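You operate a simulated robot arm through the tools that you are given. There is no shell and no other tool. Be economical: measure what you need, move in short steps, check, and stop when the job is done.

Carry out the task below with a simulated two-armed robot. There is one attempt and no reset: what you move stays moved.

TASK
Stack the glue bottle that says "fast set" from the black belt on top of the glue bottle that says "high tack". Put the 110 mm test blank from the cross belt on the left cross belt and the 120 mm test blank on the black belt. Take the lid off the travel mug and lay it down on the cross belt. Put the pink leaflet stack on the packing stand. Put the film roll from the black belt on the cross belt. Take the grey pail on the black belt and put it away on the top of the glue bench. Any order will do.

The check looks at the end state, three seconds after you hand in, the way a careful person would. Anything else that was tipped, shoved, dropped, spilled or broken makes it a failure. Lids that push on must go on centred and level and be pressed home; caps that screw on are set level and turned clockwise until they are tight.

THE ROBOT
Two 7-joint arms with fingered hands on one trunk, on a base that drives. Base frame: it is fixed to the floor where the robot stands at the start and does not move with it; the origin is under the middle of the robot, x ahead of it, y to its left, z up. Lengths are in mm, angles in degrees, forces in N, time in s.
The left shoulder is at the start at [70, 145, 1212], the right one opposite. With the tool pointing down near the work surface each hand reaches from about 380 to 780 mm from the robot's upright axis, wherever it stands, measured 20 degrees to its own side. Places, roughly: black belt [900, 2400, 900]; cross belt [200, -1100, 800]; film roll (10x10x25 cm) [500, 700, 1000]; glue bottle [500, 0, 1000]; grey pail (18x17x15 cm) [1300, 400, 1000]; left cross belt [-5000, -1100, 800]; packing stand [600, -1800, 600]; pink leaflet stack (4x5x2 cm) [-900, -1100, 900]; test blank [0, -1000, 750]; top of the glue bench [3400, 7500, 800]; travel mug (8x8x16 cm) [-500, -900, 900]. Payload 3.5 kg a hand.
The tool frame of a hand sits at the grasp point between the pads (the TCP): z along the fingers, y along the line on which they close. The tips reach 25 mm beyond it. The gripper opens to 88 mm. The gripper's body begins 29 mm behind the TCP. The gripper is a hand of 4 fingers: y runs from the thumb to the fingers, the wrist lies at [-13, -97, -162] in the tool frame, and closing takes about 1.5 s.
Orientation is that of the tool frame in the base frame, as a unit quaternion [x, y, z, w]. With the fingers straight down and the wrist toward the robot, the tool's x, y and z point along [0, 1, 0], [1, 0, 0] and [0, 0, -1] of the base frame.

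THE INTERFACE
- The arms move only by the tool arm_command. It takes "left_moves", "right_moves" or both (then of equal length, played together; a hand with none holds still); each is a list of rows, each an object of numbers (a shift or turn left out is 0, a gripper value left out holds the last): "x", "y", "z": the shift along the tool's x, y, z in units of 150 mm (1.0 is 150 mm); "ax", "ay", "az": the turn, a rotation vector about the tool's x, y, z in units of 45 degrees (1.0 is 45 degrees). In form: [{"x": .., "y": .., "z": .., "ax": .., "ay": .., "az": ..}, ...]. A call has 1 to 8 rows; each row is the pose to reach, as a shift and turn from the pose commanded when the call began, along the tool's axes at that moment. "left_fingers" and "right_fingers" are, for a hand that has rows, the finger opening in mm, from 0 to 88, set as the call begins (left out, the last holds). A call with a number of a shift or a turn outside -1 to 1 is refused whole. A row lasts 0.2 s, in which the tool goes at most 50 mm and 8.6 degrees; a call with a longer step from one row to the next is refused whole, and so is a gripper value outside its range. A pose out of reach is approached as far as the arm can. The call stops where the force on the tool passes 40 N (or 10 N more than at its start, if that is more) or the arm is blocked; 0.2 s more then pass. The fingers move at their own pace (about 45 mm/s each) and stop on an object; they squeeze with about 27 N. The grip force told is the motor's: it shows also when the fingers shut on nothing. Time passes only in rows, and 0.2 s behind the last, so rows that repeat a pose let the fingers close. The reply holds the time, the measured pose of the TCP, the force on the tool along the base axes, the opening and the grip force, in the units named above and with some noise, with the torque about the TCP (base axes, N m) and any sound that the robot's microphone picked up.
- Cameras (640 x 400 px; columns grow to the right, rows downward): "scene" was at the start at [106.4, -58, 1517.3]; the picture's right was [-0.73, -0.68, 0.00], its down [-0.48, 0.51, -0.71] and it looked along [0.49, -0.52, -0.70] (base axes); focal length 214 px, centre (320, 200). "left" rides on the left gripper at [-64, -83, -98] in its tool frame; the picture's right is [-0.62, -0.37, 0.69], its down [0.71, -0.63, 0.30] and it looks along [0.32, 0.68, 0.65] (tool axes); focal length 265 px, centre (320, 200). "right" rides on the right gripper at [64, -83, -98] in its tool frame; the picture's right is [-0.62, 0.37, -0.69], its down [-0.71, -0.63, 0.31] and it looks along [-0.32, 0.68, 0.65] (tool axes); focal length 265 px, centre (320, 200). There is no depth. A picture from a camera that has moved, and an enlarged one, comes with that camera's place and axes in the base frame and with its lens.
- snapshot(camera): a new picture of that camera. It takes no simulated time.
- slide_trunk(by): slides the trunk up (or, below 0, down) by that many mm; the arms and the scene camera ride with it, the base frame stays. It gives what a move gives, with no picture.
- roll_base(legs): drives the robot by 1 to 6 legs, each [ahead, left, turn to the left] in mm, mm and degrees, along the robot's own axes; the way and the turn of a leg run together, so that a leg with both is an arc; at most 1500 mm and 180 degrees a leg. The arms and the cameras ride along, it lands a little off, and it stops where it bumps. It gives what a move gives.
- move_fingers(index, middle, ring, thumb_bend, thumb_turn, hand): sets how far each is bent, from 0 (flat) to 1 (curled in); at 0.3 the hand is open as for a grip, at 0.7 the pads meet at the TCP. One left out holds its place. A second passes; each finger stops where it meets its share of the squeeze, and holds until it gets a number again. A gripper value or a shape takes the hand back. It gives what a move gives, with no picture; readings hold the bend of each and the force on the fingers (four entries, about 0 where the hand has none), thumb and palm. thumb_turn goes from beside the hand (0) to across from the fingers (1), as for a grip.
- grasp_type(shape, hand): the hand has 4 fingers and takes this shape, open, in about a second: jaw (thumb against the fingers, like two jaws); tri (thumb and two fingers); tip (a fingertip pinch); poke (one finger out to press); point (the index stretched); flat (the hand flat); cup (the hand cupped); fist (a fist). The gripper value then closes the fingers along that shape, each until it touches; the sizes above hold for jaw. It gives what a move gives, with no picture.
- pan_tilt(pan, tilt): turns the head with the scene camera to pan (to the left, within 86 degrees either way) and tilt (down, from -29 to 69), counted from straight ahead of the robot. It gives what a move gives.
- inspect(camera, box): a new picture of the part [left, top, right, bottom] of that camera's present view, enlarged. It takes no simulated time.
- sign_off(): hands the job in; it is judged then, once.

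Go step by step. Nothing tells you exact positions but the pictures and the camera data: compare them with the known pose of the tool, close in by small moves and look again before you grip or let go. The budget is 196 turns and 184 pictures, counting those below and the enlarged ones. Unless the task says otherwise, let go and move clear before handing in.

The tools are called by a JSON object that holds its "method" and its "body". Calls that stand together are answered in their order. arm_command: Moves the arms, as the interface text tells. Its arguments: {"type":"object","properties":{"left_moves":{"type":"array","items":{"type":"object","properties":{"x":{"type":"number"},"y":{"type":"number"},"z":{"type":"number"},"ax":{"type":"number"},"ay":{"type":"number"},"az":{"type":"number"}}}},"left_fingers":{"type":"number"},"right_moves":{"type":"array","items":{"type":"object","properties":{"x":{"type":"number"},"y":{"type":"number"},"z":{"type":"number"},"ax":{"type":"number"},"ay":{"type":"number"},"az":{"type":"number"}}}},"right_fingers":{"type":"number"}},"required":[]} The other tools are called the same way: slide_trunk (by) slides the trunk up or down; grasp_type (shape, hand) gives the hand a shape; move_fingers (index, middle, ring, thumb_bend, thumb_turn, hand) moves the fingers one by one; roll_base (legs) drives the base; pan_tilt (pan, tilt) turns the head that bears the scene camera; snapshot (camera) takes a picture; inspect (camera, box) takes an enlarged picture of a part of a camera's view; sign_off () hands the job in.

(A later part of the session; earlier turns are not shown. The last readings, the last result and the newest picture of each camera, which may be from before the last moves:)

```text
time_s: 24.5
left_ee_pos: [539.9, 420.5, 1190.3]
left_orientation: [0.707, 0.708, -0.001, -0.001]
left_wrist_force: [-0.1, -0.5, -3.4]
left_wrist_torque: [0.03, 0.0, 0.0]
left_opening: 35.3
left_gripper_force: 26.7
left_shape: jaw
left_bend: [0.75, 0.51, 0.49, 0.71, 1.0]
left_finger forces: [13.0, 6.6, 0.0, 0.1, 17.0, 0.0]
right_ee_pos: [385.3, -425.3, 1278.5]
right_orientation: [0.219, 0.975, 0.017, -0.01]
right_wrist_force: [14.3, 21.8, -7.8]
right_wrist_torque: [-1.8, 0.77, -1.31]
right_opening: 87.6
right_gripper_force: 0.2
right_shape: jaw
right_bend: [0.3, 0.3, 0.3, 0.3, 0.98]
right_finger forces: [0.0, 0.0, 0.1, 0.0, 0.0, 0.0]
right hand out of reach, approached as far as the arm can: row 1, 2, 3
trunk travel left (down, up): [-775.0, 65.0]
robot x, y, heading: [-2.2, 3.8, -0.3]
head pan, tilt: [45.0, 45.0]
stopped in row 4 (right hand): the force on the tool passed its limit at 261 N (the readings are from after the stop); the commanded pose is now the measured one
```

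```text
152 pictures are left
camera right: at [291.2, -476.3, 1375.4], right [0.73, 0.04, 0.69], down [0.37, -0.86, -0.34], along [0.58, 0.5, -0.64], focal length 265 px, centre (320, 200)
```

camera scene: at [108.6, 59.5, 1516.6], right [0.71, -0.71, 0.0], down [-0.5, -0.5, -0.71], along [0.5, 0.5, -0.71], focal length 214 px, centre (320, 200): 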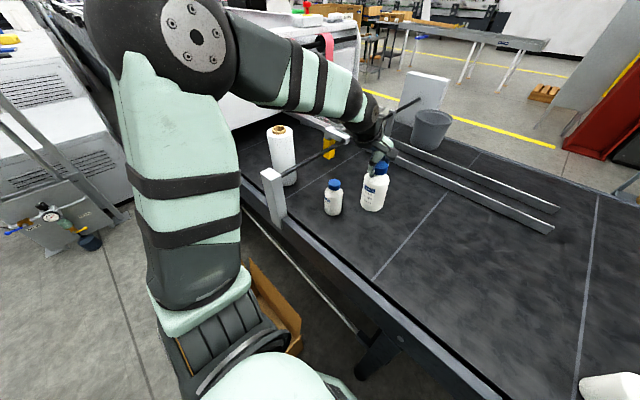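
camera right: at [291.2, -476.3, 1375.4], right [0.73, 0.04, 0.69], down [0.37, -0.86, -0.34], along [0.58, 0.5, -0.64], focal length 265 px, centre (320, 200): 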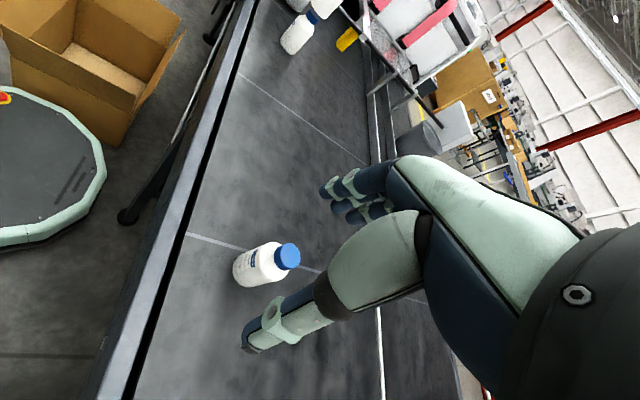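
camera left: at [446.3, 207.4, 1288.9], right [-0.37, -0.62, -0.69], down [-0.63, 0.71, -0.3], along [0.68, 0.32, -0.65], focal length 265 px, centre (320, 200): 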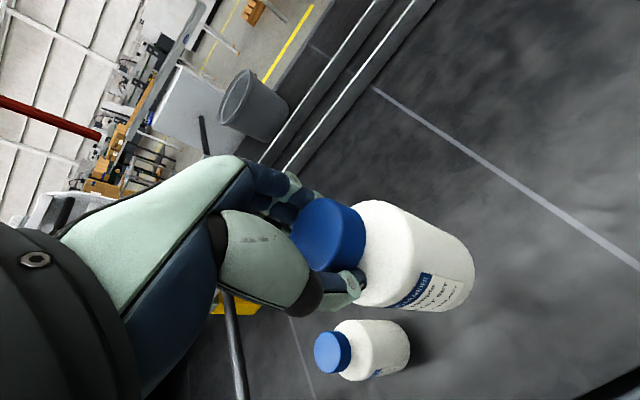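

The right hand met something (likely its own body); I will back it off. First I use its view, which shows both bottles from the side.

{"method": "inspect", "body": {"camera": "right", "box": [250, 0, 378, 80]}}

{"method": "arm_command", "body": {"right_moves": [{"az": 0.15}, {"az": 0.3}]}}

```text
5.00 times, centred on (314, 40) of right
camera zoom: at [291.2, -476.3, 1375.4], right [0.73, 0.04, 0.69], down [0.37, -0.86, -0.34], along [0.58, 0.5, -0.64], focal length 1327 px, centre (350, 1000)
```

zoom: 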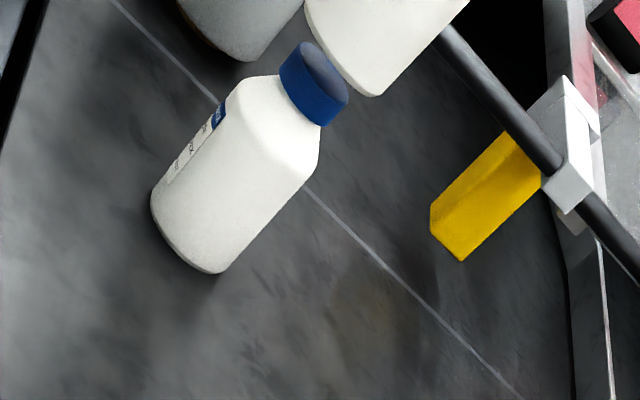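

```text
time_s: 25.1
left_ee_pos: [539.0, 423.1, 1190.7]
left_orientation: [0.707, 0.708, -0.001, 0.0]
left_wrist_force: [-1.0, 0.3, -3.0]
left_wrist_torque: [0.01, 0.04, 0.01]
left_opening: 35.1
left_gripper_force: 26.9
left_shape: jaw
left_bend: [0.75, 0.51, 0.49, 0.71, 1.0]
left_finger forces: [12.9, 6.6, 0.0, 0.1, 17.1, 0.0]
right_ee_pos: [385.0, -421.7, 1279.6]
right_orientation: [0.332, 0.943, 0.012, -0.008]
right_wrist_force: [0.3, 0.4, -0.3]
right_wrist_torque: [0.01, -0.01, -0.02]
right_opening: 87.8
right_gripper_force: 0.1
right_shape: jaw
right_bend: [0.3, 0.3, 0.3, 0.3, 0.98]
right_finger forces: [0.1, 0.0, 0.0, 0.0, 0.0, 0.0]
trunk travel left (down, up): [-775.0, 65.0]
robot x, y, heading: [-0.2, 0.9, 0.2]
head pan, tilt: [45.0, 45.0]
```

The bottles align within a couple of mm. I nudge slightly and lower in small steps watching the force.

{"method": "arm_command", "body": {"left_moves": [{"x": 0.01, "y": -0.007, "z": 0.03}, {"x": 0.01, "y": -0.007, "z": 0.06}, {"x": 0.01, "y": -0.007, "z": 0.06}]}}

{"method": "inspect", "body": {"camera": "scene", "box": [300, 140, 380, 220]}}

```text
time_s: 25.9
left_ee_pos: [538.2, 423.2, 1181.8]
left_orientation: [0.707, 0.707, -0.001, 0.0]
left_wrist_force: [0.7, 0.5, -4.0]
left_wrist_torque: [0.0, -0.02, -0.07]
left_opening: 35.1
left_gripper_force: 27.2
left_shape: jaw
left_bend: [0.75, 0.51, 0.49, 0.71, 1.0]
left_finger forces: [13.0, 6.4, 0.1, 0.0, 16.8, 0.1]
right_ee_pos: [384.9, -422.1, 1280.3]
right_orientation: [0.331, 0.943, 0.013, -0.01]
right_wrist_force: [0.3, 0.9, -0.2]
right_wrist_torque: [0.01, -0.02, -0.01]
right_opening: 87.7
right_gripper_force: 0.0
right_shape: jaw
right_bend: [0.3, 0.3, 0.3, 0.3, 0.98]
right_finger forces: [0.0, 0.1, 0.0, 0.0, 0.1, 0.1]
trunk travel left (down, up): [-775.0, 65.0]
robot x, y, heading: [-1.5, -3.9, -0.0]
head pan, tilt: [45.0, 45.0]
```

```text
5.00 times, centred on (340, 180) of scene
camera zoom: at [108.8, 59.3, 1516.6], right [0.71, -0.71, 0.0], down [-0.5, -0.5, -0.71], along [0.5, 0.5, -0.71], focal length 1072 px, centre (220, 300)
```

zoom: 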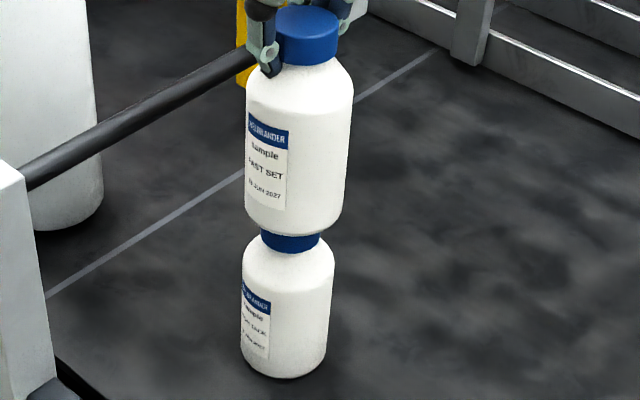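

Continue lowering gently.

{"method": "arm_command", "body": {"left_moves": [{"z": 0.03}, {"z": 0.06}, {"z": 0.06}]}}

{"method": "arm_command", "body": {"left_moves": [{"z": 0.02}, {"z": 0.04}, {"z": 0.04}]}}

{"method": "inspect", "body": {"camera": "scene", "box": [300, 140, 380, 220]}}

```text
time_s: 26.7
left_ee_pos: [537.1, 424.7, 1172.4]
left_orientation: [0.706, 0.708, -0.001, 0.0]
left_wrist_force: [0.2, 0.1, -3.3]
left_wrist_torque: [0.04, 0.02, -0.02]
left_opening: 35.2
left_gripper_force: 27.1
left_shape: jaw
left_bend: [0.75, 0.51, 0.49, 0.71, 1.0]
left_finger forces: [13.0, 6.5, 0.0, 0.0, 16.8, 0.1]
right_ee_pos: [385.6, -421.6, 1280.0]
right_orientation: [0.331, 0.944, 0.013, -0.009]
right_wrist_force: [0.5, 0.4, 0.1]
right_wrist_torque: [-0.02, 0.0, 0.04]
right_opening: 87.8
right_gripper_force: 0.2
right_shape: jaw
right_bend: [0.3, 0.3, 0.3, 0.3, 0.98]
right_finger forces: [0.0, 0.1, 0.0, 0.1, 0.1, 0.1]
trunk travel left (down, up): [-775.0, 65.0]
robot x, y, heading: [3.8, 0.7, -0.0]
head pan, tilt: [45.0, 45.0]
```

```text
time_s: 27.5
left_ee_pos: [536.0, 421.9, 1171.0]
left_orientation: [0.707, 0.707, 0.004, 0.001]
left_wrist_force: [-0.4, -1.1, 13.5]
left_wrist_torque: [0.03, -0.34, -0.01]
left_opening: 35.6
left_gripper_force: 27.0
left_shape: jaw
left_bend: [0.75, 0.5, 0.49, 0.71, 1.0]
left_finger forces: [17.4, 9.4, 0.1, 0.1, 19.8, 0.1]
right_ee_pos: [381.7, -425.6, 1279.0]
right_orientation: [0.33, 0.944, 0.015, -0.008]
right_wrist_force: [-0.6, -0.1, -0.1]
right_wrist_torque: [-0.01, -0.01, 0.0]
right_opening: 87.6
right_gripper_force: 0.1
right_shape: jaw
right_bend: [0.3, 0.3, 0.3, 0.3, 0.98]
right_finger forces: [0.0, 0.0, 0.0, 0.0, 0.1, 0.1]
trunk travel left (down, up): [-775.0, 65.0]
robot x, y, heading: [-0.7, -2.7, -0.0]
head pan, tilt: [45.0, 45.0]
```

```text
5.00 times, centred on (340, 180) of scene
camera zoom: at [105.3, 56.9, 1517.2], right [0.71, -0.71, 0.0], down [-0.5, -0.5, -0.71], along [0.5, 0.5, -0.71], focal length 1072 px, centre (220, 300)
```

zoom: 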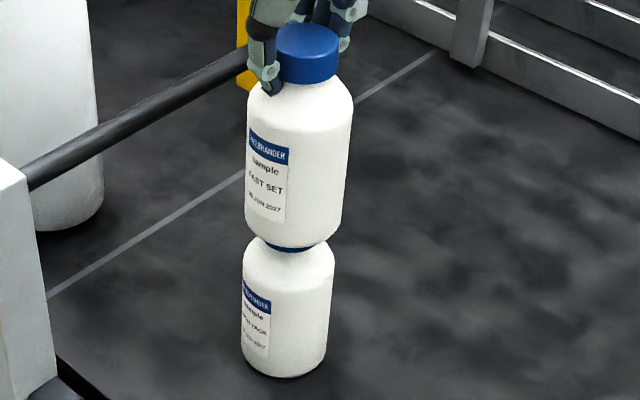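

Contact made (about 17 N). I ease off and check alignment in the left view before opening.

{"method": "arm_command", "body": {"left_moves": [{"z": -0.02}, {"z": -0.027}, {"z": -0.027}]}}

{"method": "inspect", "body": {"camera": "left", "box": [260, 150, 580, 350]}}

{"method": "inspect", "body": {"camera": "right", "box": [200, 0, 400, 125]}}

```text
time_s: 28.3
left_ee_pos: [537.6, 422.5, 1172.0]
left_orientation: [0.707, 0.708, -0.001, -0.001]
left_wrist_force: [0.0, -1.4, 5.9]
left_wrist_torque: [-0.01, -0.14, -0.04]
left_opening: 35.8
left_gripper_force: 26.8
left_shape: jaw
left_bend: [0.75, 0.5, 0.49, 0.71, 1.0]
left_finger forces: [14.5, 6.1, 0.1, 0.0, 18.8, 0.0]
right_ee_pos: [383.0, -422.7, 1278.7]
right_orientation: [0.331, 0.944, 0.014, -0.008]
right_wrist_force: [0.4, -0.5, 0.0]
right_wrist_torque: [-0.03, 0.01, 0.01]
right_opening: 88.1
right_gripper_force: 0.0
right_shape: jaw
right_bend: [0.3, 0.3, 0.3, 0.3, 0.98]
right_finger forces: [0.0, 0.0, 0.0, 0.1, 0.0, 0.0]
trunk travel left (down, up): [-775.0, 65.0]
robot x, y, heading: [-3.1, 1.4, 0.2]
head pan, tilt: [45.0, 45.0]
```

```text
2.00 times, centred on (420, 250) of left
camera zoom: at [453.7, 359.3, 1270.2], right [-0.37, -0.62, -0.69], down [-0.63, 0.71, -0.3], along [0.68, 0.33, -0.65], focal length 531 px, centre (120, 100)
```

zoom: 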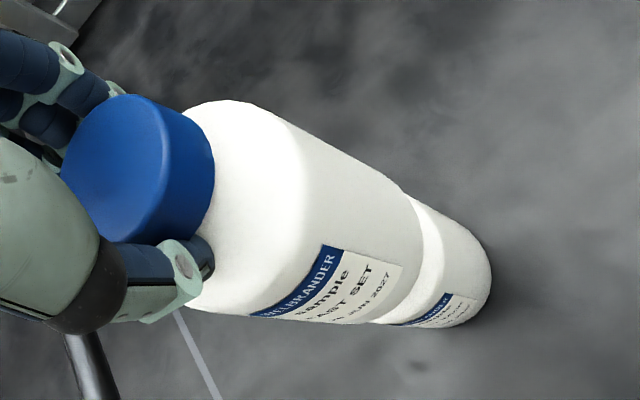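

```text
3.20 times, centred on (300, 62) of right
camera zoom: at [280.6, -452.4, 1376.6], right [0.72, -0.12, 0.68], down [0.16, -0.93, -0.34], along [0.68, 0.35, -0.65], focal length 849 px, centre (384, 640)
```

zoom: 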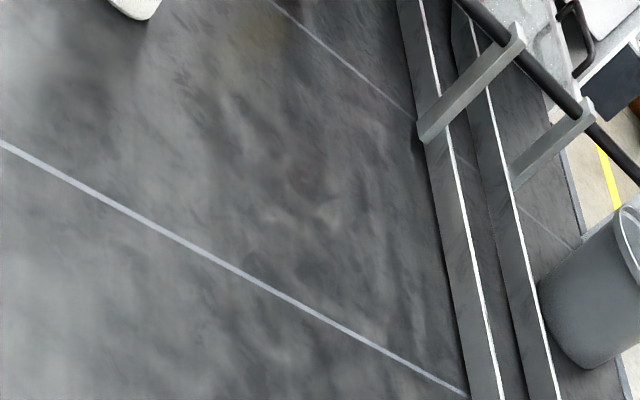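

Aligned. I release, then rise straight up.

{"method": "arm_command", "body": {"left_moves": [{"z": -0.008}, {"z": -0.008}, {"z": -0.008}, {"z": -0.008}, {"z": -0.008}, {"z": -0.008}, {"z": -0.008}], "left_fingers": 80}}

{"method": "inspect", "body": {"camera": "scene", "box": [280, 120, 400, 220]}}

{"method": "inspect", "body": {"camera": "left", "box": [160, 100, 580, 380]}}

```text
time_s: 29.9
left_ee_pos: [537.8, 424.7, 1173.5]
left_orientation: [0.707, 0.708, -0.001, 0.0]
left_wrist_force: [0.5, 0.4, 0.4]
left_wrist_torque: [0.0, 0.03, 0.0]
left_opening: 80.0
left_gripper_force: 0.2
left_shape: jaw
left_bend: [0.31, 0.32, 0.3, 0.32, 0.98]
left_finger forces: [0.0, 0.0, 0.1, 0.1, 0.0, 0.0]
right_ee_pos: [383.6, -422.3, 1279.4]
right_orientation: [0.331, 0.944, 0.013, -0.009]
right_wrist_force: [-0.1, -0.6, 0.1]
right_wrist_torque: [0.0, 0.0, -0.01]
right_opening: 88.0
right_gripper_force: 0.0
right_shape: jaw
right_bend: [0.3, 0.3, 0.3, 0.3, 0.98]
right_finger forces: [0.1, 0.0, 0.0, 0.1, 0.1, 0.1]
trunk travel left (down, up): [-775.0, 65.0]
robot x, y, heading: [-2.8, 0.8, -0.0]
head pan, tilt: [45.0, 45.0]
```

```text
4.00 times, centred on (340, 170) of scene
camera zoom: at [108.2, 59.3, 1516.7], right [0.71, -0.71, 0.0], down [-0.5, -0.5, -0.71], along [0.5, 0.5, -0.71], focal length 858 px, centre (240, 320)
```

zoom: 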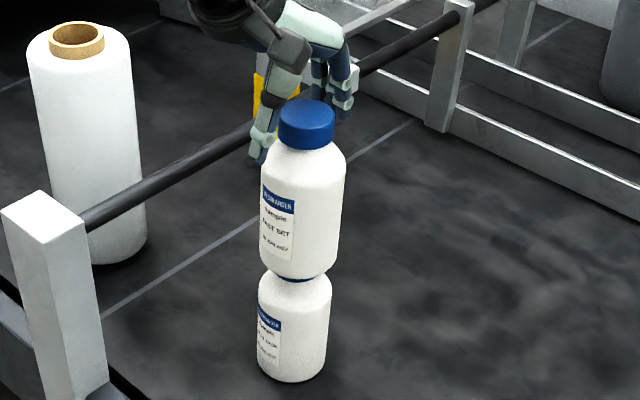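

```text
1.43 times, centred on (370, 240) of left
camera zoom: at [454.6, 360.2, 1271.2], right [-0.37, -0.62, -0.69], down [-0.63, 0.71, -0.3], along [0.68, 0.33, -0.65], focal length 379 px, centre (249, 143)
```

zoom: 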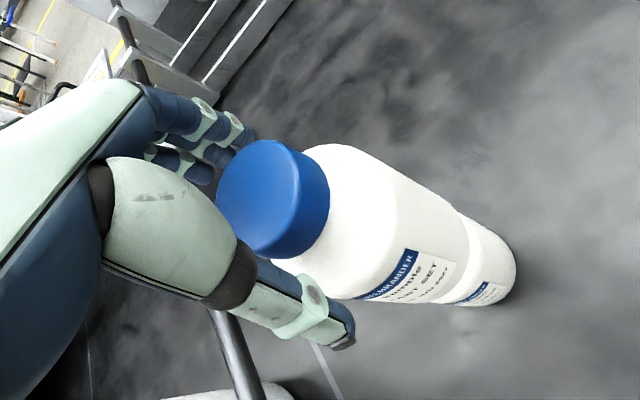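

The stack stands cleanly. I raise the hand and look around for the carton and the film roll.

{"method": "arm_command", "body": {"left_moves": [{"z": -0.3}, {"z": -0.6}, {"z": -1.0}], "left_fingers": 88}}

{"method": "arm_command", "body": {"left_moves": [{"x": -0.3, "y": -0.1}, {"x": -0.6, "y": -0.3}, {"x": -0.8, "y": -0.6}, {"x": -0.9, "y": -0.9}, {"x": -1.0, "y": -1.0}]}}

{"method": "pan_tilt", "body": {"pan": 60, "tilt": 55}}

{"method": "snapshot", "body": {"camera": "scene"}}

{"method": "snapshot", "body": {"camera": "left"}}

```text
refused: row 3 steps farther than a row can; nothing moved
```

```text
refused: row 2 steps farther than a row can; nothing moved
```

```text
time_s: 30.6
left_ee_pos: [537.0, 425.2, 1172.6]
left_orientation: [0.707, 0.707, 0.0, 0.0]
left_wrist_force: [-0.1, -0.2, 1.0]
left_wrist_torque: [-0.03, 0.01, 0.01]
left_opening: 80.1
left_gripper_force: 0.0
left_shape: jaw
left_bend: [0.31, 0.32, 0.3, 0.32, 0.98]
left_finger forces: [0.1, 0.0, 0.0, 0.0, 0.0, 0.0]
right_ee_pos: [383.0, -422.2, 1279.3]
right_orientation: [0.33, 0.944, 0.013, -0.01]
right_wrist_force: [0.5, -0.3, -0.2]
right_wrist_torque: [0.0, 0.03, 0.0]
right_opening: 87.8
right_gripper_force: 0.1
right_shape: jaw
right_bend: [0.3, 0.3, 0.3, 0.3, 0.98]
right_finger forces: [0.0, 0.0, 0.0, 0.0, 0.0, 0.0]
trunk travel left (down, up): [-775.0, 65.0]
robot x, y, heading: [-0.1, 0.4, -0.1]
head pan, tilt: [60.0, 55.0]
```

```text
144 pictures are left
camera scene: at [86.8, 64.2, 1503.3], right [0.87, -0.5, 0.0], down [-0.41, -0.71, -0.57], along [0.29, 0.5, -0.82], focal length 214 px, centre (320, 200)
```

scene: 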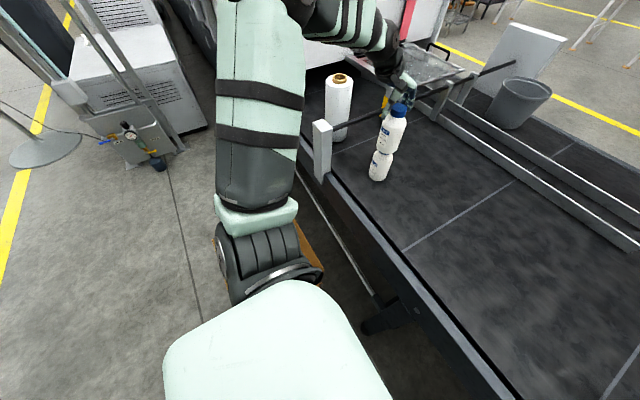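

```text
143 pictures are left
camera left: at [454.6, 360.3, 1271.2], right [-0.37, -0.62, -0.69], down [-0.63, 0.71, -0.3], along [0.68, 0.33, -0.65], focal length 265 px, centre (320, 200)
```

left: 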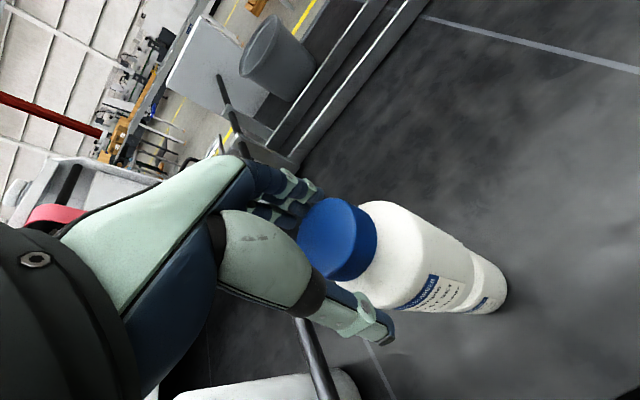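

The lift was refused for step size; I redo it with smaller rows.

{"method": "arm_command", "body": {"left_moves": [{"z": -0.25}, {"z": -0.5}, {"z": -0.75}, {"z": -1.0}], "left_fingers": 88}}

{"method": "arm_command", "body": {"left_moves": [{"x": -0.3}, {"x": -0.5, "y": -0.2}, {"x": -0.7, "y": -0.4}, {"x": -0.8, "y": -0.6}, {"x": -0.9, "y": -0.8}, {"x": -1.0, "y": -1.0}]}}

{"method": "snapshot", "body": {"camera": "scene"}}

```text
time_s: 31.6
left_ee_pos: [537.4, 422.0, 1323.4]
left_orientation: [0.707, 0.707, 0.0, 0.0]
left_wrist_force: [0.5, -0.5, 0.1]
left_wrist_torque: [-0.02, -0.02, 0.01]
left_opening: 87.8
left_gripper_force: 0.1
left_shape: jaw
left_bend: [0.3, 0.3, 0.3, 0.3, 0.98]
left_finger forces: [0.0, 0.0, 0.1, 0.0, 0.0, 0.1]
right_ee_pos: [383.1, -422.3, 1278.9]
right_orientation: [0.33, 0.944, 0.014, -0.01]
right_wrist_force: [-0.2, -0.4, -0.5]
right_wrist_torque: [0.0, 0.0, 0.0]
right_opening: 87.9
right_gripper_force: 0.1
right_shape: jaw
right_bend: [0.3, 0.3, 0.3, 0.3, 0.98]
right_finger forces: [0.1, 0.0, 0.0, 0.1, 0.1, 0.0]
trunk travel left (down, up): [-775.0, 65.0]
robot x, y, heading: [-3.5, -1.8, -0.3]
head pan, tilt: [60.0, 55.0]
```

```text
time_s: 33.0
left_ee_pos: [398.8, 296.5, 1328.3]
left_orientation: [0.707, 0.707, -0.005, 0.006]
left_wrist_force: [0.2, 0.0, 0.1]
left_wrist_torque: [0.0, 0.01, -0.02]
left_opening: 87.7
left_gripper_force: 0.1
left_shape: jaw
left_bend: [0.3, 0.3, 0.3, 0.3, 0.98]
left_finger forces: [0.0, 0.1, 0.1, 0.1, 0.1, 0.0]
left hand out of reach, approached as far as the arm can: row 6
right_ee_pos: [382.7, -422.3, 1280.2]
right_orientation: [0.331, 0.944, 0.013, -0.009]
right_wrist_force: [0.1, -0.2, -0.2]
right_wrist_torque: [0.01, -0.02, -0.01]
right_opening: 87.9
right_gripper_force: 0.1
right_shape: jaw
right_bend: [0.3, 0.3, 0.3, 0.3, 0.98]
right_finger forces: [0.0, 0.0, 0.0, 0.0, 0.0, 0.0]
trunk travel left (down, up): [-775.0, 65.0]
robot x, y, heading: [-1.9, -2.6, 0.1]
head pan, tilt: [60.0, 55.0]
```

```text
142 pictures are left
camera scene: at [85.8, 65.0, 1503.3], right [0.87, -0.5, 0.0], down [-0.41, -0.71, -0.57], along [0.29, 0.5, -0.82], focal length 214 px, centre (320, 200)
```

scene: 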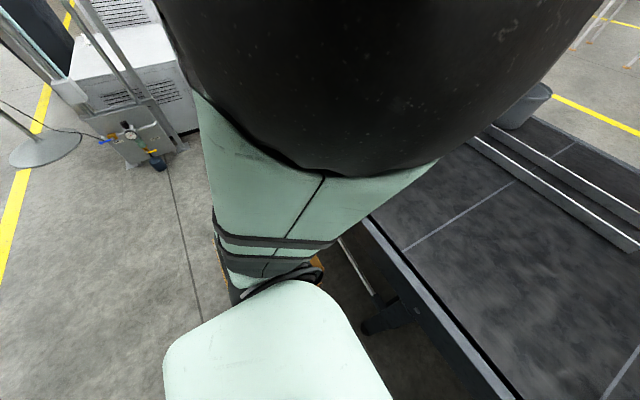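

I back the base away 450 mm to see the carton and the roll properly.

{"method": "roll_base", "body": {"legs": [[-450, 0, 0]]}}

{"method": "pan_tilt", "body": {"pan": 35, "tilt": 40}}

{"method": "snapshot", "body": {"camera": "scene"}}

{"method": "snapshot", "body": {"camera": "left"}}

```text
time_s: 35.8
left_ee_pos: [-49.1, 295.8, 1327.4]
left_orientation: [0.709, 0.705, -0.005, 0.003]
left_wrist_force: [0.5, 0.1, -0.8]
left_wrist_torque: [-0.01, 0.0, 0.01]
left_opening: 87.7
left_gripper_force: 0.2
left_shape: jaw
left_bend: [0.3, 0.3, 0.3, 0.3, 0.98]
left_finger forces: [0.0, 0.0, 0.0, 0.1, 0.0, 0.0]
right_ee_pos: [-71.8, -423.0, 1279.4]
right_orientation: [0.334, 0.943, 0.013, -0.01]
right_wrist_force: [0.4, 0.8, 0.2]
right_wrist_torque: [-0.02, 0.0, 0.0]
right_opening: 88.2
right_gripper_force: 0.0
right_shape: jaw
right_bend: [0.3, 0.3, 0.3, 0.3, 0.98]
right_finger forces: [0.0, 0.0, 0.1, 0.0, 0.0, 0.0]
trunk travel left (down, up): [-775.0, 65.0]
robot x, y, heading: [-452.1, 1.3, -0.2]
head pan, tilt: [60.0, 55.0]
```

```text
time_s: 36.7
left_ee_pos: [-52.3, 295.9, 1328.8]
left_orientation: [0.709, 0.705, -0.005, 0.003]
left_wrist_force: [0.7, 0.3, -0.5]
left_wrist_torque: [-0.03, 0.04, 0.01]
left_opening: 87.8
left_gripper_force: 0.0
left_shape: jaw
left_bend: [0.3, 0.3, 0.3, 0.3, 0.98]
left_finger forces: [0.0, 0.0, 0.1, 0.0, 0.0, 0.0]
right_ee_pos: [-73.1, -424.3, 1278.7]
right_orientation: [0.334, 0.943, 0.013, -0.009]
right_wrist_force: [0.4, -0.4, 0.0]
right_wrist_torque: [0.0, 0.0, 0.01]
right_opening: 87.8
right_gripper_force: 0.2
right_shape: jaw
right_bend: [0.3, 0.3, 0.3, 0.3, 0.98]
right_finger forces: [0.0, 0.1, 0.1, 0.0, 0.0, 0.0]
trunk travel left (down, up): [-775.0, 65.0]
robot x, y, heading: [-453.4, 3.8, -0.5]
head pan, tilt: [35.0, 40.0]
```

```text
141 pictures are left
camera scene: at [-333.9, 51.2, 1524.0], right [0.57, -0.82, 0.0], down [-0.53, -0.37, -0.77], along [0.63, 0.44, -0.64], focal length 214 px, centre (320, 200)
```

scene: 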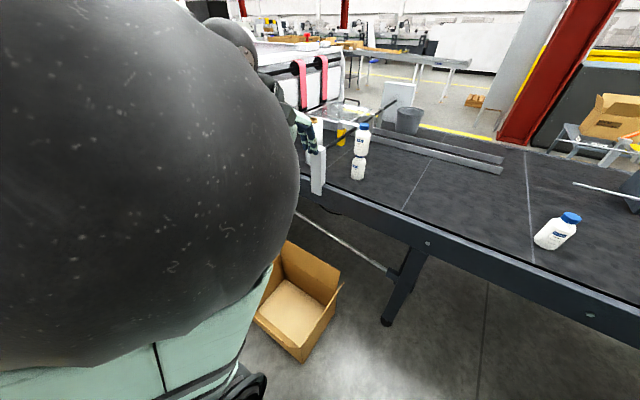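

```text
140 pictures are left
camera left: at [-135.8, 234.0, 1427.7], right [-0.37, -0.63, -0.68], down [-0.63, 0.71, -0.31], along [0.68, 0.31, -0.66], focal length 265 px, centre (320, 200)
```

left: 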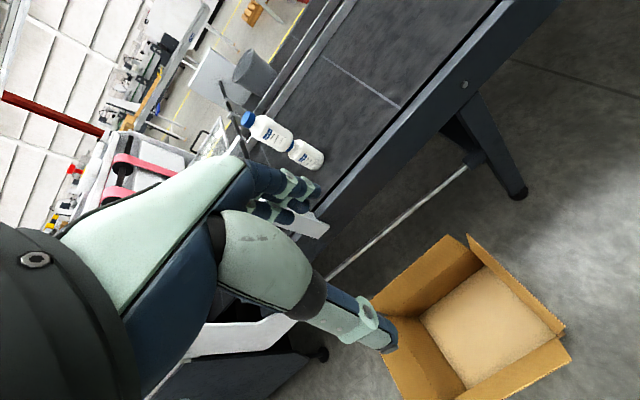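

The carton sits at roughly x -150..300, y 330..780. I drive behind it to its left side, then approach the film roll.

{"method": "roll_base", "body": {"legs": [[0, 1150, 0]]}}

{"method": "pan_tilt", "body": {"pan": -35, "tilt": 40}}

{"method": "snapshot", "body": {"camera": "scene"}}

```text
time_s: 42.5
left_ee_pos: [-53.1, 1439.7, 1328.1]
left_orientation: [0.705, 0.709, -0.006, 0.004]
left_wrist_force: [0.3, 0.3, 1.0]
left_wrist_torque: [0.0, 0.02, 0.03]
left_opening: 88.0
left_gripper_force: 0.1
left_shape: jaw
left_bend: [0.3, 0.3, 0.3, 0.3, 0.98]
left_finger forces: [0.0, 0.0, 0.0, 0.0, 0.0, 0.0]
right_ee_pos: [-67.5, 719.8, 1278.5]
right_orientation: [0.328, 0.944, 0.014, -0.011]
right_wrist_force: [-0.3, -0.1, -0.2]
right_wrist_torque: [0.03, -0.01, 0.02]
right_opening: 87.9
right_gripper_force: 0.0
right_shape: jaw
right_bend: [0.3, 0.3, 0.3, 0.3, 0.98]
right_finger forces: [0.0, 0.0, 0.0, 0.1, 0.0, 0.0]
trunk travel left (down, up): [-775.0, 65.0]
robot x, y, heading: [-455.6, 1137.5, 0.4]
head pan, tilt: [35.0, 40.0]
```

```text
time_s: 43.9
left_ee_pos: [-54.5, 1439.5, 1326.9]
left_orientation: [0.706, 0.708, -0.005, 0.005]
left_wrist_force: [0.5, -0.2, -0.6]
left_wrist_torque: [-0.02, 0.03, 0.04]
left_opening: 87.6
left_gripper_force: 0.1
left_shape: jaw
left_bend: [0.3, 0.3, 0.3, 0.3, 0.98]
left_finger forces: [0.1, 0.0, 0.0, 0.0, 0.0, 0.1]
right_ee_pos: [-66.1, 720.9, 1279.4]
right_orientation: [0.329, 0.944, 0.013, -0.009]
right_wrist_force: [-1.1, 0.0, -0.6]
right_wrist_torque: [0.0, 0.0, 0.02]
right_opening: 88.1
right_gripper_force: 0.0
right_shape: jaw
right_bend: [0.3, 0.3, 0.3, 0.3, 0.98]
right_finger forces: [0.0, 0.1, 0.1, 0.0, 0.0, 0.1]
trunk travel left (down, up): [-775.0, 65.0]
robot x, y, heading: [-449.3, 1140.5, 0.1]
head pan, tilt: [-35.0, 40.0]
```

```text
139 pictures are left
camera scene: at [-332.5, 1094.8, 1524.0], right [-0.57, -0.82, 0.0], down [-0.53, 0.37, -0.77], along [0.63, -0.44, -0.64], focal length 214 px, centre (320, 200)
```

scene: 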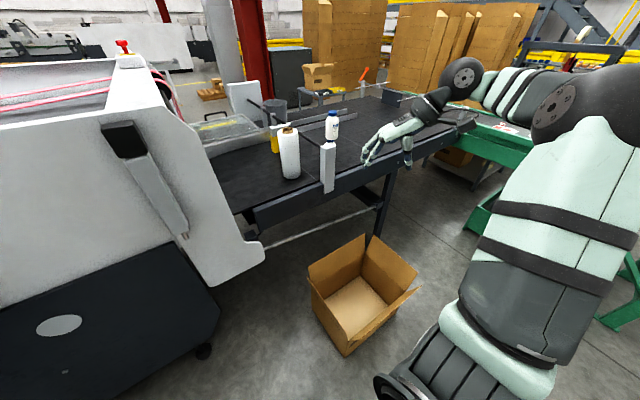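

The roll top centre triangulates to about [519, 675, 1152]. I approach to about [-110, 1060] with a slight right turn, and open the right hand wide.

{"method": "roll_base", "body": {"legs": [[0, -75, 0], [340, 0, 0], [0, 0, -12]]}}

{"method": "move_fingers", "body": {"hand": "right", "index": 0.1, "middle": 0.1, "ring": 0.1, "thumb_bend": 0.1, "thumb_turn": 1.0}}

{"method": "snapshot", "body": {"camera": "scene"}}

{"method": "snapshot", "body": {"camera": "right"}}

```text
time_s: 47.2
left_ee_pos: [285.7, 1346.8, 1333.3]
left_orientation: [0.72, 0.694, -0.005, 0.006]
left_wrist_force: [-28.8, 2.1, 4.8]
left_wrist_torque: [0.01, -0.58, 0.42]
left_opening: 86.1
left_gripper_force: 0.0
left_shape: jaw
left_bend: [0.3, 0.41, 0.34, 0.3, 0.98]
left_finger forces: [0.4, 25.5, 3.4, 0.0, 0.0, 0.0]
right_ee_pos: [236.1, 624.3, 1282.3]
right_orientation: [0.355, 0.935, 0.016, -0.005]
right_wrist_force: [0.3, -0.3, 0.2]
right_wrist_torque: [0.05, 0.0, 0.01]
right_opening: 87.9
right_gripper_force: 0.1
right_shape: jaw
right_bend: [0.3, 0.3, 0.3, 0.3, 0.98]
right_finger forces: [0.0, 0.0, 0.0, 0.1, 0.0, 0.1]
trunk travel left (down, up): [-775.0, 65.0]
robot x, y, heading: [-112.9, 1067.2, -2.9]
head pan, tilt: [-35.0, 40.0]
stopped in leg 3: the force on the tool passed its limit at 43 N (the readings are from after the stop); the commanded pose is now the measured one
```

```text
time_s: 48.2
left_ee_pos: [285.1, 1346.2, 1333.1]
left_orientation: [0.721, 0.693, -0.005, 0.007]
left_wrist_force: [-31.9, 4.4, 7.6]
left_wrist_torque: [0.01, -0.79, 0.58]
left_opening: 85.3
left_gripper_force: 0.2
left_shape: jaw
left_bend: [0.31, 0.41, 0.34, 0.3, 0.98]
left_finger forces: [0.4, 26.9, 4.5, 0.0, 0.0, 0.1]
right_ee_pos: [232.4, 626.1, 1283.0]
right_orientation: [0.356, 0.935, 0.016, -0.005]
right_wrist_force: [0.4, -0.1, -0.4]
right_wrist_torque: [0.0, 0.03, -0.01]
right_opening: 120.4
right_gripper_force: 0.0
right_shape: fingers
right_bend: [0.1, 0.1, 0.1, 0.1, 0.96]
right_finger forces: [0.1, 0.0, 0.0, 0.1, 0.0, 0.0]
trunk travel left (down, up): [-775.0, 65.0]
robot x, y, heading: [-114.0, 1067.1, -3.1]
head pan, tilt: [-35.0, 40.0]
```

```text
138 pictures are left
camera scene: at [-12.2, 1014.4, 1525.2], right [-0.62, -0.79, -0.01], down [-0.5, 0.4, -0.77], along [0.61, -0.47, -0.64], focal length 214 px, centre (320, 200)
```

scene: 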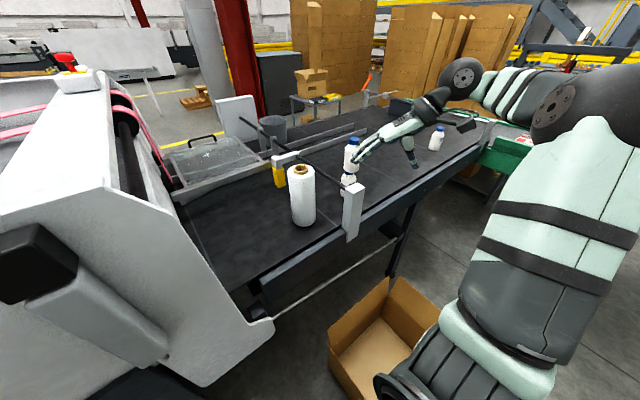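

```text
137 pictures are left
camera right: at [128.8, 601.8, 1379.7], right [0.71, -0.16, 0.69], down [0.12, -0.94, -0.33], along [0.7, 0.32, -0.64], focal length 265 px, centre (320, 200)
```

right: 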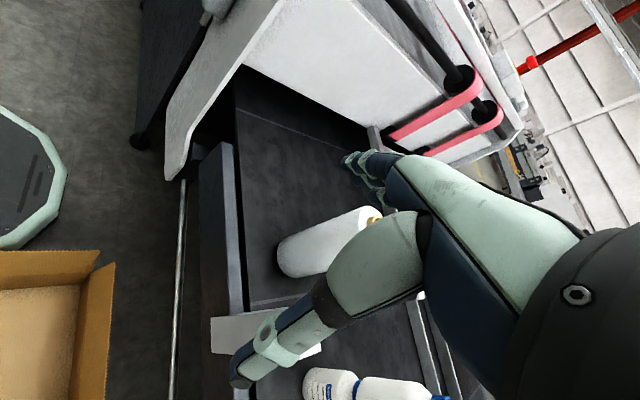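

The left hand touched the machine; I retract it. The right hand opens to 120 mm, enough for the roll.

{"method": "arm_command", "body": {"left_moves": [{"y": -0.25}, {"y": -0.4, "x": -0.2}, {"y": -0.4, "x": -0.5}, {"y": -0.4, "x": -0.7}]}}

{"method": "arm_command", "body": {"left_moves": [{"z": -0.3}, {"z": -0.6}, {"z": -0.7}]}}

```text
time_s: 49.2
left_ee_pos: [286.9, 1324.3, 1369.3]
left_orientation: [0.72, 0.693, -0.012, 0.01]
left_wrist_force: [-11.7, 2.9, -1.4]
left_wrist_torque: [0.0, 0.19, 0.26]
left_opening: 82.9
left_gripper_force: 0.2
left_shape: jaw
left_bend: [0.32, 0.38, 0.34, 0.3, 0.98]
left_finger forces: [0.9, 7.0, 2.8, 0.0, 0.1, 0.0]
left hand out of reach, approached as far as the arm can: row 1, 2, 3, 4
right_ee_pos: [237.4, 626.3, 1282.2]
right_orientation: [0.356, 0.934, 0.014, -0.006]
right_wrist_force: [-0.1, 0.5, -0.8]
right_wrist_torque: [-0.03, -0.04, 0.01]
right_opening: 120.0
right_gripper_force: 0.0
right_shape: fingers
right_bend: [0.1, 0.1, 0.1, 0.1, 0.96]
right_finger forces: [0.0, 0.0, 0.0, 0.0, 0.0, 0.0]
trunk travel left (down, up): [-775.0, 65.0]
robot x, y, heading: [-115.9, 1067.7, -3.1]
head pan, tilt: [-35.0, 40.0]
```

```text
time_s: 50.0
left_ee_pos: [338.3, 1327.7, 1446.8]
left_orientation: [0.721, 0.693, -0.006, 0.003]
left_wrist_force: [-1.1, -0.7, -0.1]
left_wrist_torque: [0.0, 0.01, -0.02]
left_opening: 87.7
left_gripper_force: 0.0
left_shape: jaw
left_bend: [0.3, 0.3, 0.3, 0.3, 0.98]
left_finger forces: [0.1, 0.0, 0.0, 0.0, 0.0, 0.0]
left hand out of reach, approached as far as the arm can: row 1, 2, 3
right_ee_pos: [243.7, 624.5, 1280.6]
right_orientation: [0.356, 0.934, 0.015, -0.008]
right_wrist_force: [0.0, -0.4, -0.6]
right_wrist_torque: [-0.01, 0.03, 0.0]
right_opening: 119.8
right_gripper_force: 0.1
right_shape: fingers
right_bend: [0.1, 0.1, 0.1, 0.1, 0.96]
right_finger forces: [0.1, 0.1, 0.0, 0.0, 0.0, 0.0]
trunk travel left (down, up): [-775.0, 65.0]
robot x, y, heading: [-113.7, 1066.9, -3.1]
head pan, tilt: [-35.0, 40.0]
```

Left hand is free now. I swing the right hand over the roll in two moves, turning it to face forward.

{"method": "arm_command", "body": {"right_moves": [{"x": -0.12, "y": 0.15, "az": 0.17}, {"x": -0.24, "y": 0.3, "az": 0.34}, {"x": -0.35, "y": 0.45, "az": 0.51}, {"x": -0.47, "y": 0.6, "az": 0.68}, {"x": -0.58, "y": 0.74, "az": 0.85}]}}

{"method": "arm_command", "body": {"right_moves": [{"az": 0.17}, {"az": 0.34}, {"az": 0.51}, {"az": 0.65}]}}

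{"method": "snapshot", "body": {"camera": "right"}}

{"method": "snapshot", "body": {"camera": "scene"}}

```text
time_s: 51.2
left_ee_pos: [341.1, 1327.7, 1446.3]
left_orientation: [0.722, 0.692, -0.009, 0.003]
left_wrist_force: [0.2, 0.1, 0.7]
left_wrist_torque: [-0.02, 0.03, -0.02]
left_opening: 87.9
left_gripper_force: 0.0
left_shape: jaw
left_bend: [0.3, 0.3, 0.3, 0.3, 0.98]
left_finger forces: [0.1, 0.0, 0.0, 0.0, 0.0, 0.0]
right_ee_pos: [387.2, 650.7, 1280.1]
right_orientation: [0.644, 0.765, 0.011, -0.013]
right_wrist_force: [0.6, 0.4, 0.4]
right_wrist_torque: [-0.03, 0.01, 0.01]
right_opening: 120.2
right_gripper_force: 0.1
right_shape: fingers
right_bend: [0.1, 0.1, 0.1, 0.1, 0.96]
right_finger forces: [0.0, 0.0, 0.1, 0.0, 0.0, 0.0]
trunk travel left (down, up): [-775.0, 65.0]
robot x, y, heading: [-114.4, 1066.8, -3.2]
head pan, tilt: [-35.0, 40.0]
```

```text
time_s: 52.2
left_ee_pos: [339.5, 1327.2, 1448.1]
left_orientation: [0.721, 0.693, -0.009, 0.003]
left_wrist_force: [-0.3, 0.5, -0.1]
left_wrist_torque: [-0.02, 0.01, 0.01]
left_opening: 87.9
left_gripper_force: 0.0
left_shape: jaw
left_bend: [0.3, 0.3, 0.3, 0.3, 0.98]
left_finger forces: [0.0, 0.0, 0.1, 0.0, 0.1, 0.0]
right_ee_pos: [384.1, 649.4, 1280.0]
right_orientation: [0.816, 0.578, 0.006, -0.015]
right_wrist_force: [-0.5, 0.4, 0.1]
right_wrist_torque: [0.0, 0.01, -0.01]
right_opening: 120.3
right_gripper_force: 0.0
right_shape: fingers
right_bend: [0.1, 0.1, 0.1, 0.1, 0.96]
right_finger forces: [0.1, 0.0, 0.0, 0.0, 0.1, 0.0]
trunk travel left (down, up): [-775.0, 65.0]
robot x, y, heading: [-112.9, 1068.3, -3.2]
head pan, tilt: [-35.0, 40.0]
```

```text
136 pictures are left
camera right: at [326.4, 733.5, 1380.3], right [0.15, -0.73, 0.67], down [-0.83, -0.46, -0.31], along [0.53, -0.51, -0.67], focal length 265 px, centre (320, 200)
```

right: 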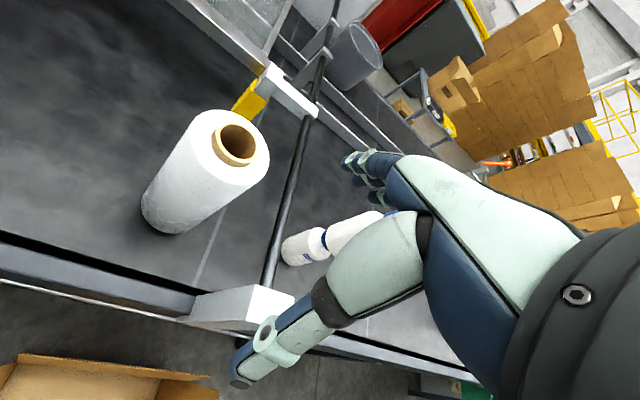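

```text
135 pictures are left
camera scene: at [2.3, 1013.9, 1524.0], right [-0.62, -0.79, 0.0], down [-0.51, 0.4, -0.77], along [0.6, -0.47, -0.64], focal length 214 px, centre (320, 200)
```

scene: 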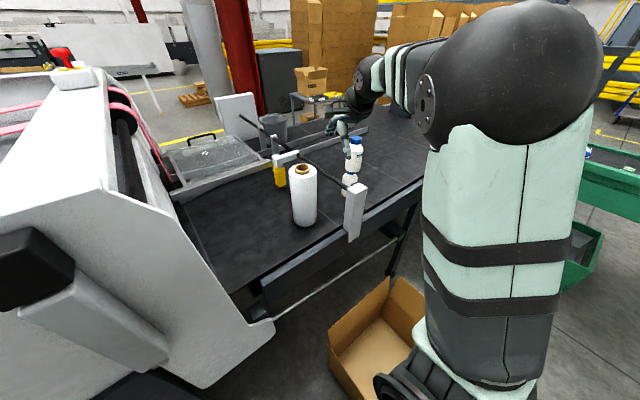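

I move the hand over the roll.

{"method": "arm_command", "body": {"right_moves": [{"x": 0.12, "y": 0.19}, {"x": 0.25, "y": 0.38}, {"x": 0.37, "y": 0.56}, {"x": 0.5, "y": 0.75}, {"x": 0.5, "y": 0.75}]}}

{"method": "snapshot", "body": {"camera": "right"}}

{"method": "inspect", "body": {"camera": "scene", "box": [240, 90, 400, 250]}}

```text
time_s: 53.5
left_ee_pos: [339.5, 1326.8, 1447.0]
left_orientation: [0.722, 0.692, -0.007, 0.003]
left_wrist_force: [-0.1, -0.2, 0.2]
left_wrist_torque: [-0.01, -0.01, 0.01]
left_opening: 87.8
left_gripper_force: 0.0
left_shape: jaw
left_bend: [0.3, 0.3, 0.3, 0.3, 0.98]
left_finger forces: [0.1, 0.1, 0.1, 0.1, 0.1, 0.0]
right_ee_pos: [515.3, 683.2, 1278.8]
right_orientation: [0.816, 0.578, 0.007, -0.016]
right_wrist_force: [-0.6, 0.0, 0.3]
right_wrist_torque: [0.02, 0.01, -0.01]
right_opening: 120.5
right_gripper_force: 0.1
right_shape: fingers
right_bend: [0.1, 0.1, 0.1, 0.1, 0.96]
right_finger forces: [0.0, 0.0, 0.0, 0.0, 0.0, 0.0]
trunk travel left (down, up): [-775.0, 65.0]
robot x, y, heading: [-113.2, 1069.0, -3.0]
head pan, tilt: [-35.0, 40.0]
```

```text
134 pictures are left
camera right: at [457.6, 767.2, 1378.9], right [0.15, -0.73, 0.67], down [-0.83, -0.46, -0.31], along [0.53, -0.51, -0.68], focal length 265 px, centre (320, 200)
```

right: 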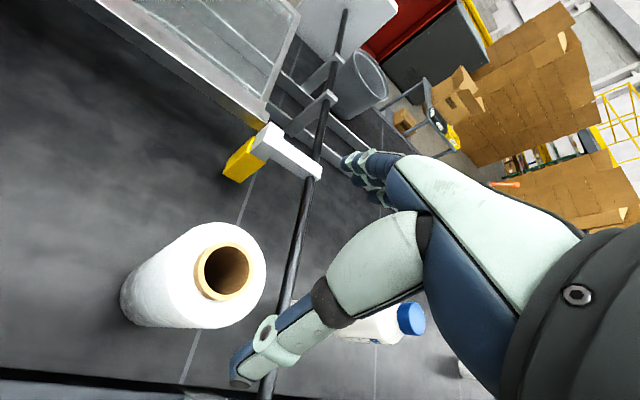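

```text
2.50 times, centred on (320, 170) of scene
camera zoom: at [2.2, 1013.1, 1524.0], right [-0.62, -0.79, 0.0], down [-0.51, 0.4, -0.77], along [0.6, -0.47, -0.64], focal length 536 px, centre (320, 275)
```

zoom: 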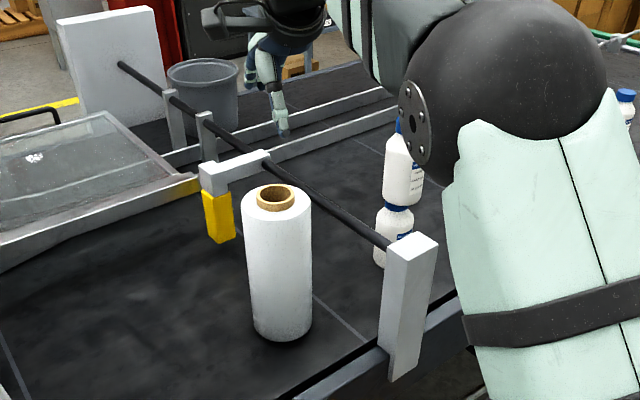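

TCP is centred on the roll core ([514, 684]). I level the hand and descend partway.

{"method": "arm_command", "body": {"right_moves": [{"ax": -0.022, "ay": -0.034}, {"ax": -0.022, "ay": -0.034}]}}

{"method": "arm_command", "body": {"right_moves": [{"z": 0.2}, {"z": 0.4}, {"z": 0.55}]}}

{"method": "snapshot", "body": {"camera": "right"}}

{"method": "inspect", "body": {"camera": "scene", "box": [240, 90, 400, 250]}}

```text
time_s: 54.0
left_ee_pos: [339.3, 1326.6, 1446.5]
left_orientation: [0.721, 0.693, -0.008, 0.003]
left_wrist_force: [-0.5, -0.8, -0.9]
left_wrist_torque: [0.0, 0.01, 0.02]
left_opening: 87.6
left_gripper_force: 0.1
left_shape: jaw
left_bend: [0.3, 0.3, 0.3, 0.3, 0.98]
left_finger forces: [0.0, 0.0, 0.1, 0.0, 0.1, 0.0]
right_ee_pos: [514.5, 682.8, 1278.7]
right_orientation: [0.816, 0.578, 0.001, -0.001]
right_wrist_force: [0.6, 0.2, -0.1]
right_wrist_torque: [0.01, -0.01, 0.0]
right_opening: 120.2
right_gripper_force: 0.1
right_shape: fingers
right_bend: [0.1, 0.1, 0.1, 0.1, 0.96]
right_finger forces: [0.0, 0.1, 0.0, 0.1, 0.0, 0.1]
trunk travel left (down, up): [-775.0, 65.0]
robot x, y, heading: [-116.9, 1065.5, -3.2]
head pan, tilt: [-35.0, 40.0]
```

```text
time_s: 54.9
left_ee_pos: [339.6, 1326.7, 1447.6]
left_orientation: [0.721, 0.693, -0.008, 0.004]
left_wrist_force: [0.4, 0.5, 0.5]
left_wrist_torque: [-0.01, 0.01, -0.03]
left_opening: 87.8
left_gripper_force: 0.0
left_shape: jaw
left_bend: [0.3, 0.3, 0.3, 0.3, 0.98]
left_finger forces: [0.1, 0.1, 0.0, 0.1, 0.0, 0.1]
right_ee_pos: [514.2, 681.8, 1197.7]
right_orientation: [0.816, 0.578, 0.001, -0.001]
right_wrist_force: [0.5, 0.6, -0.9]
right_wrist_torque: [0.02, 0.02, 0.0]
right_opening: 120.2
right_gripper_force: 0.1
right_shape: fingers
right_bend: [0.1, 0.1, 0.1, 0.1, 0.96]
right_finger forces: [0.0, 0.1, 0.1, 0.0, 0.0, 0.0]
trunk travel left (down, up): [-775.0, 65.0]
robot x, y, heading: [-113.4, 1065.4, -3.1]
head pan, tilt: [-35.0, 40.0]
```

```text
132 pictures are left
camera right: at [455.4, 768.8, 1294.9], right [0.14, -0.71, 0.69], down [-0.83, -0.47, -0.31], along [0.54, -0.53, -0.65], focal length 265 px, centre (320, 200)
```

right: 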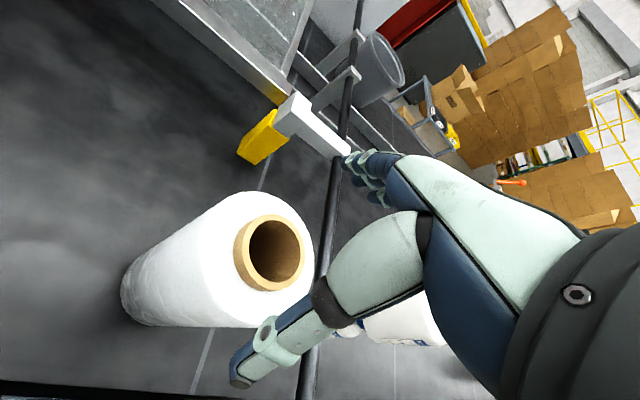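

```text
2.50 times, centred on (320, 170) of scene
camera zoom: at [2.7, 1012.8, 1524.0], right [-0.62, -0.79, 0.0], down [-0.51, 0.4, -0.77], along [0.6, -0.47, -0.64], focal length 536 px, centre (320, 275)
```

zoom: 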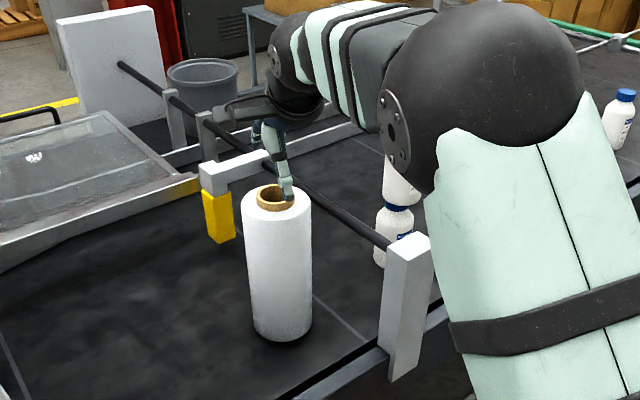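

Still centred. I descend to grip depth and close the fingers.

{"method": "arm_command", "body": {"right_moves": [{"x": 0.015, "z": 0.15}, {"x": 0.015, "z": 0.3}, {"x": 0.015, "z": 0.44}]}}

{"method": "snapshot", "body": {"camera": "right"}}

```text
time_s: 55.6
left_ee_pos: [340.1, 1326.7, 1447.6]
left_orientation: [0.721, 0.693, -0.009, 0.002]
left_wrist_force: [-0.3, 0.2, -0.2]
left_wrist_torque: [-0.04, 0.02, -0.02]
left_opening: 87.7
left_gripper_force: 0.1
left_shape: jaw
left_bend: [0.3, 0.3, 0.3, 0.3, 0.98]
left_finger forces: [0.1, 0.0, 0.1, 0.0, 0.0, 0.0]
right_ee_pos: [515.9, 683.0, 1131.2]
right_orientation: [0.815, 0.58, 0.001, 0.0]
right_wrist_force: [0.6, -0.3, -0.3]
right_wrist_torque: [-0.02, 0.03, 0.0]
right_opening: 120.1
right_gripper_force: 0.0
right_shape: fingers
right_bend: [0.1, 0.1, 0.1, 0.1, 0.96]
right_finger forces: [0.0, 0.1, 0.1, 0.1, 0.0, 0.0]
trunk travel left (down, up): [-775.0, 65.0]
robot x, y, heading: [-117.4, 1065.1, -3.2]
head pan, tilt: [-35.0, 40.0]
```

```text
130 pictures are left
camera right: at [457.1, 770.9, 1228.1], right [0.14, -0.71, 0.69], down [-0.83, -0.47, -0.31], along [0.54, -0.53, -0.65], focal length 265 px, centre (320, 200)
```

right: 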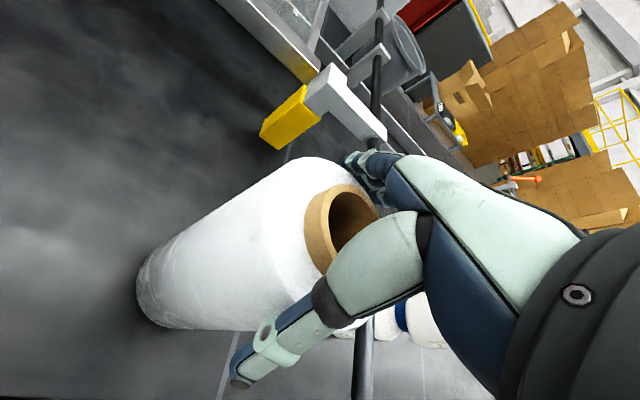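

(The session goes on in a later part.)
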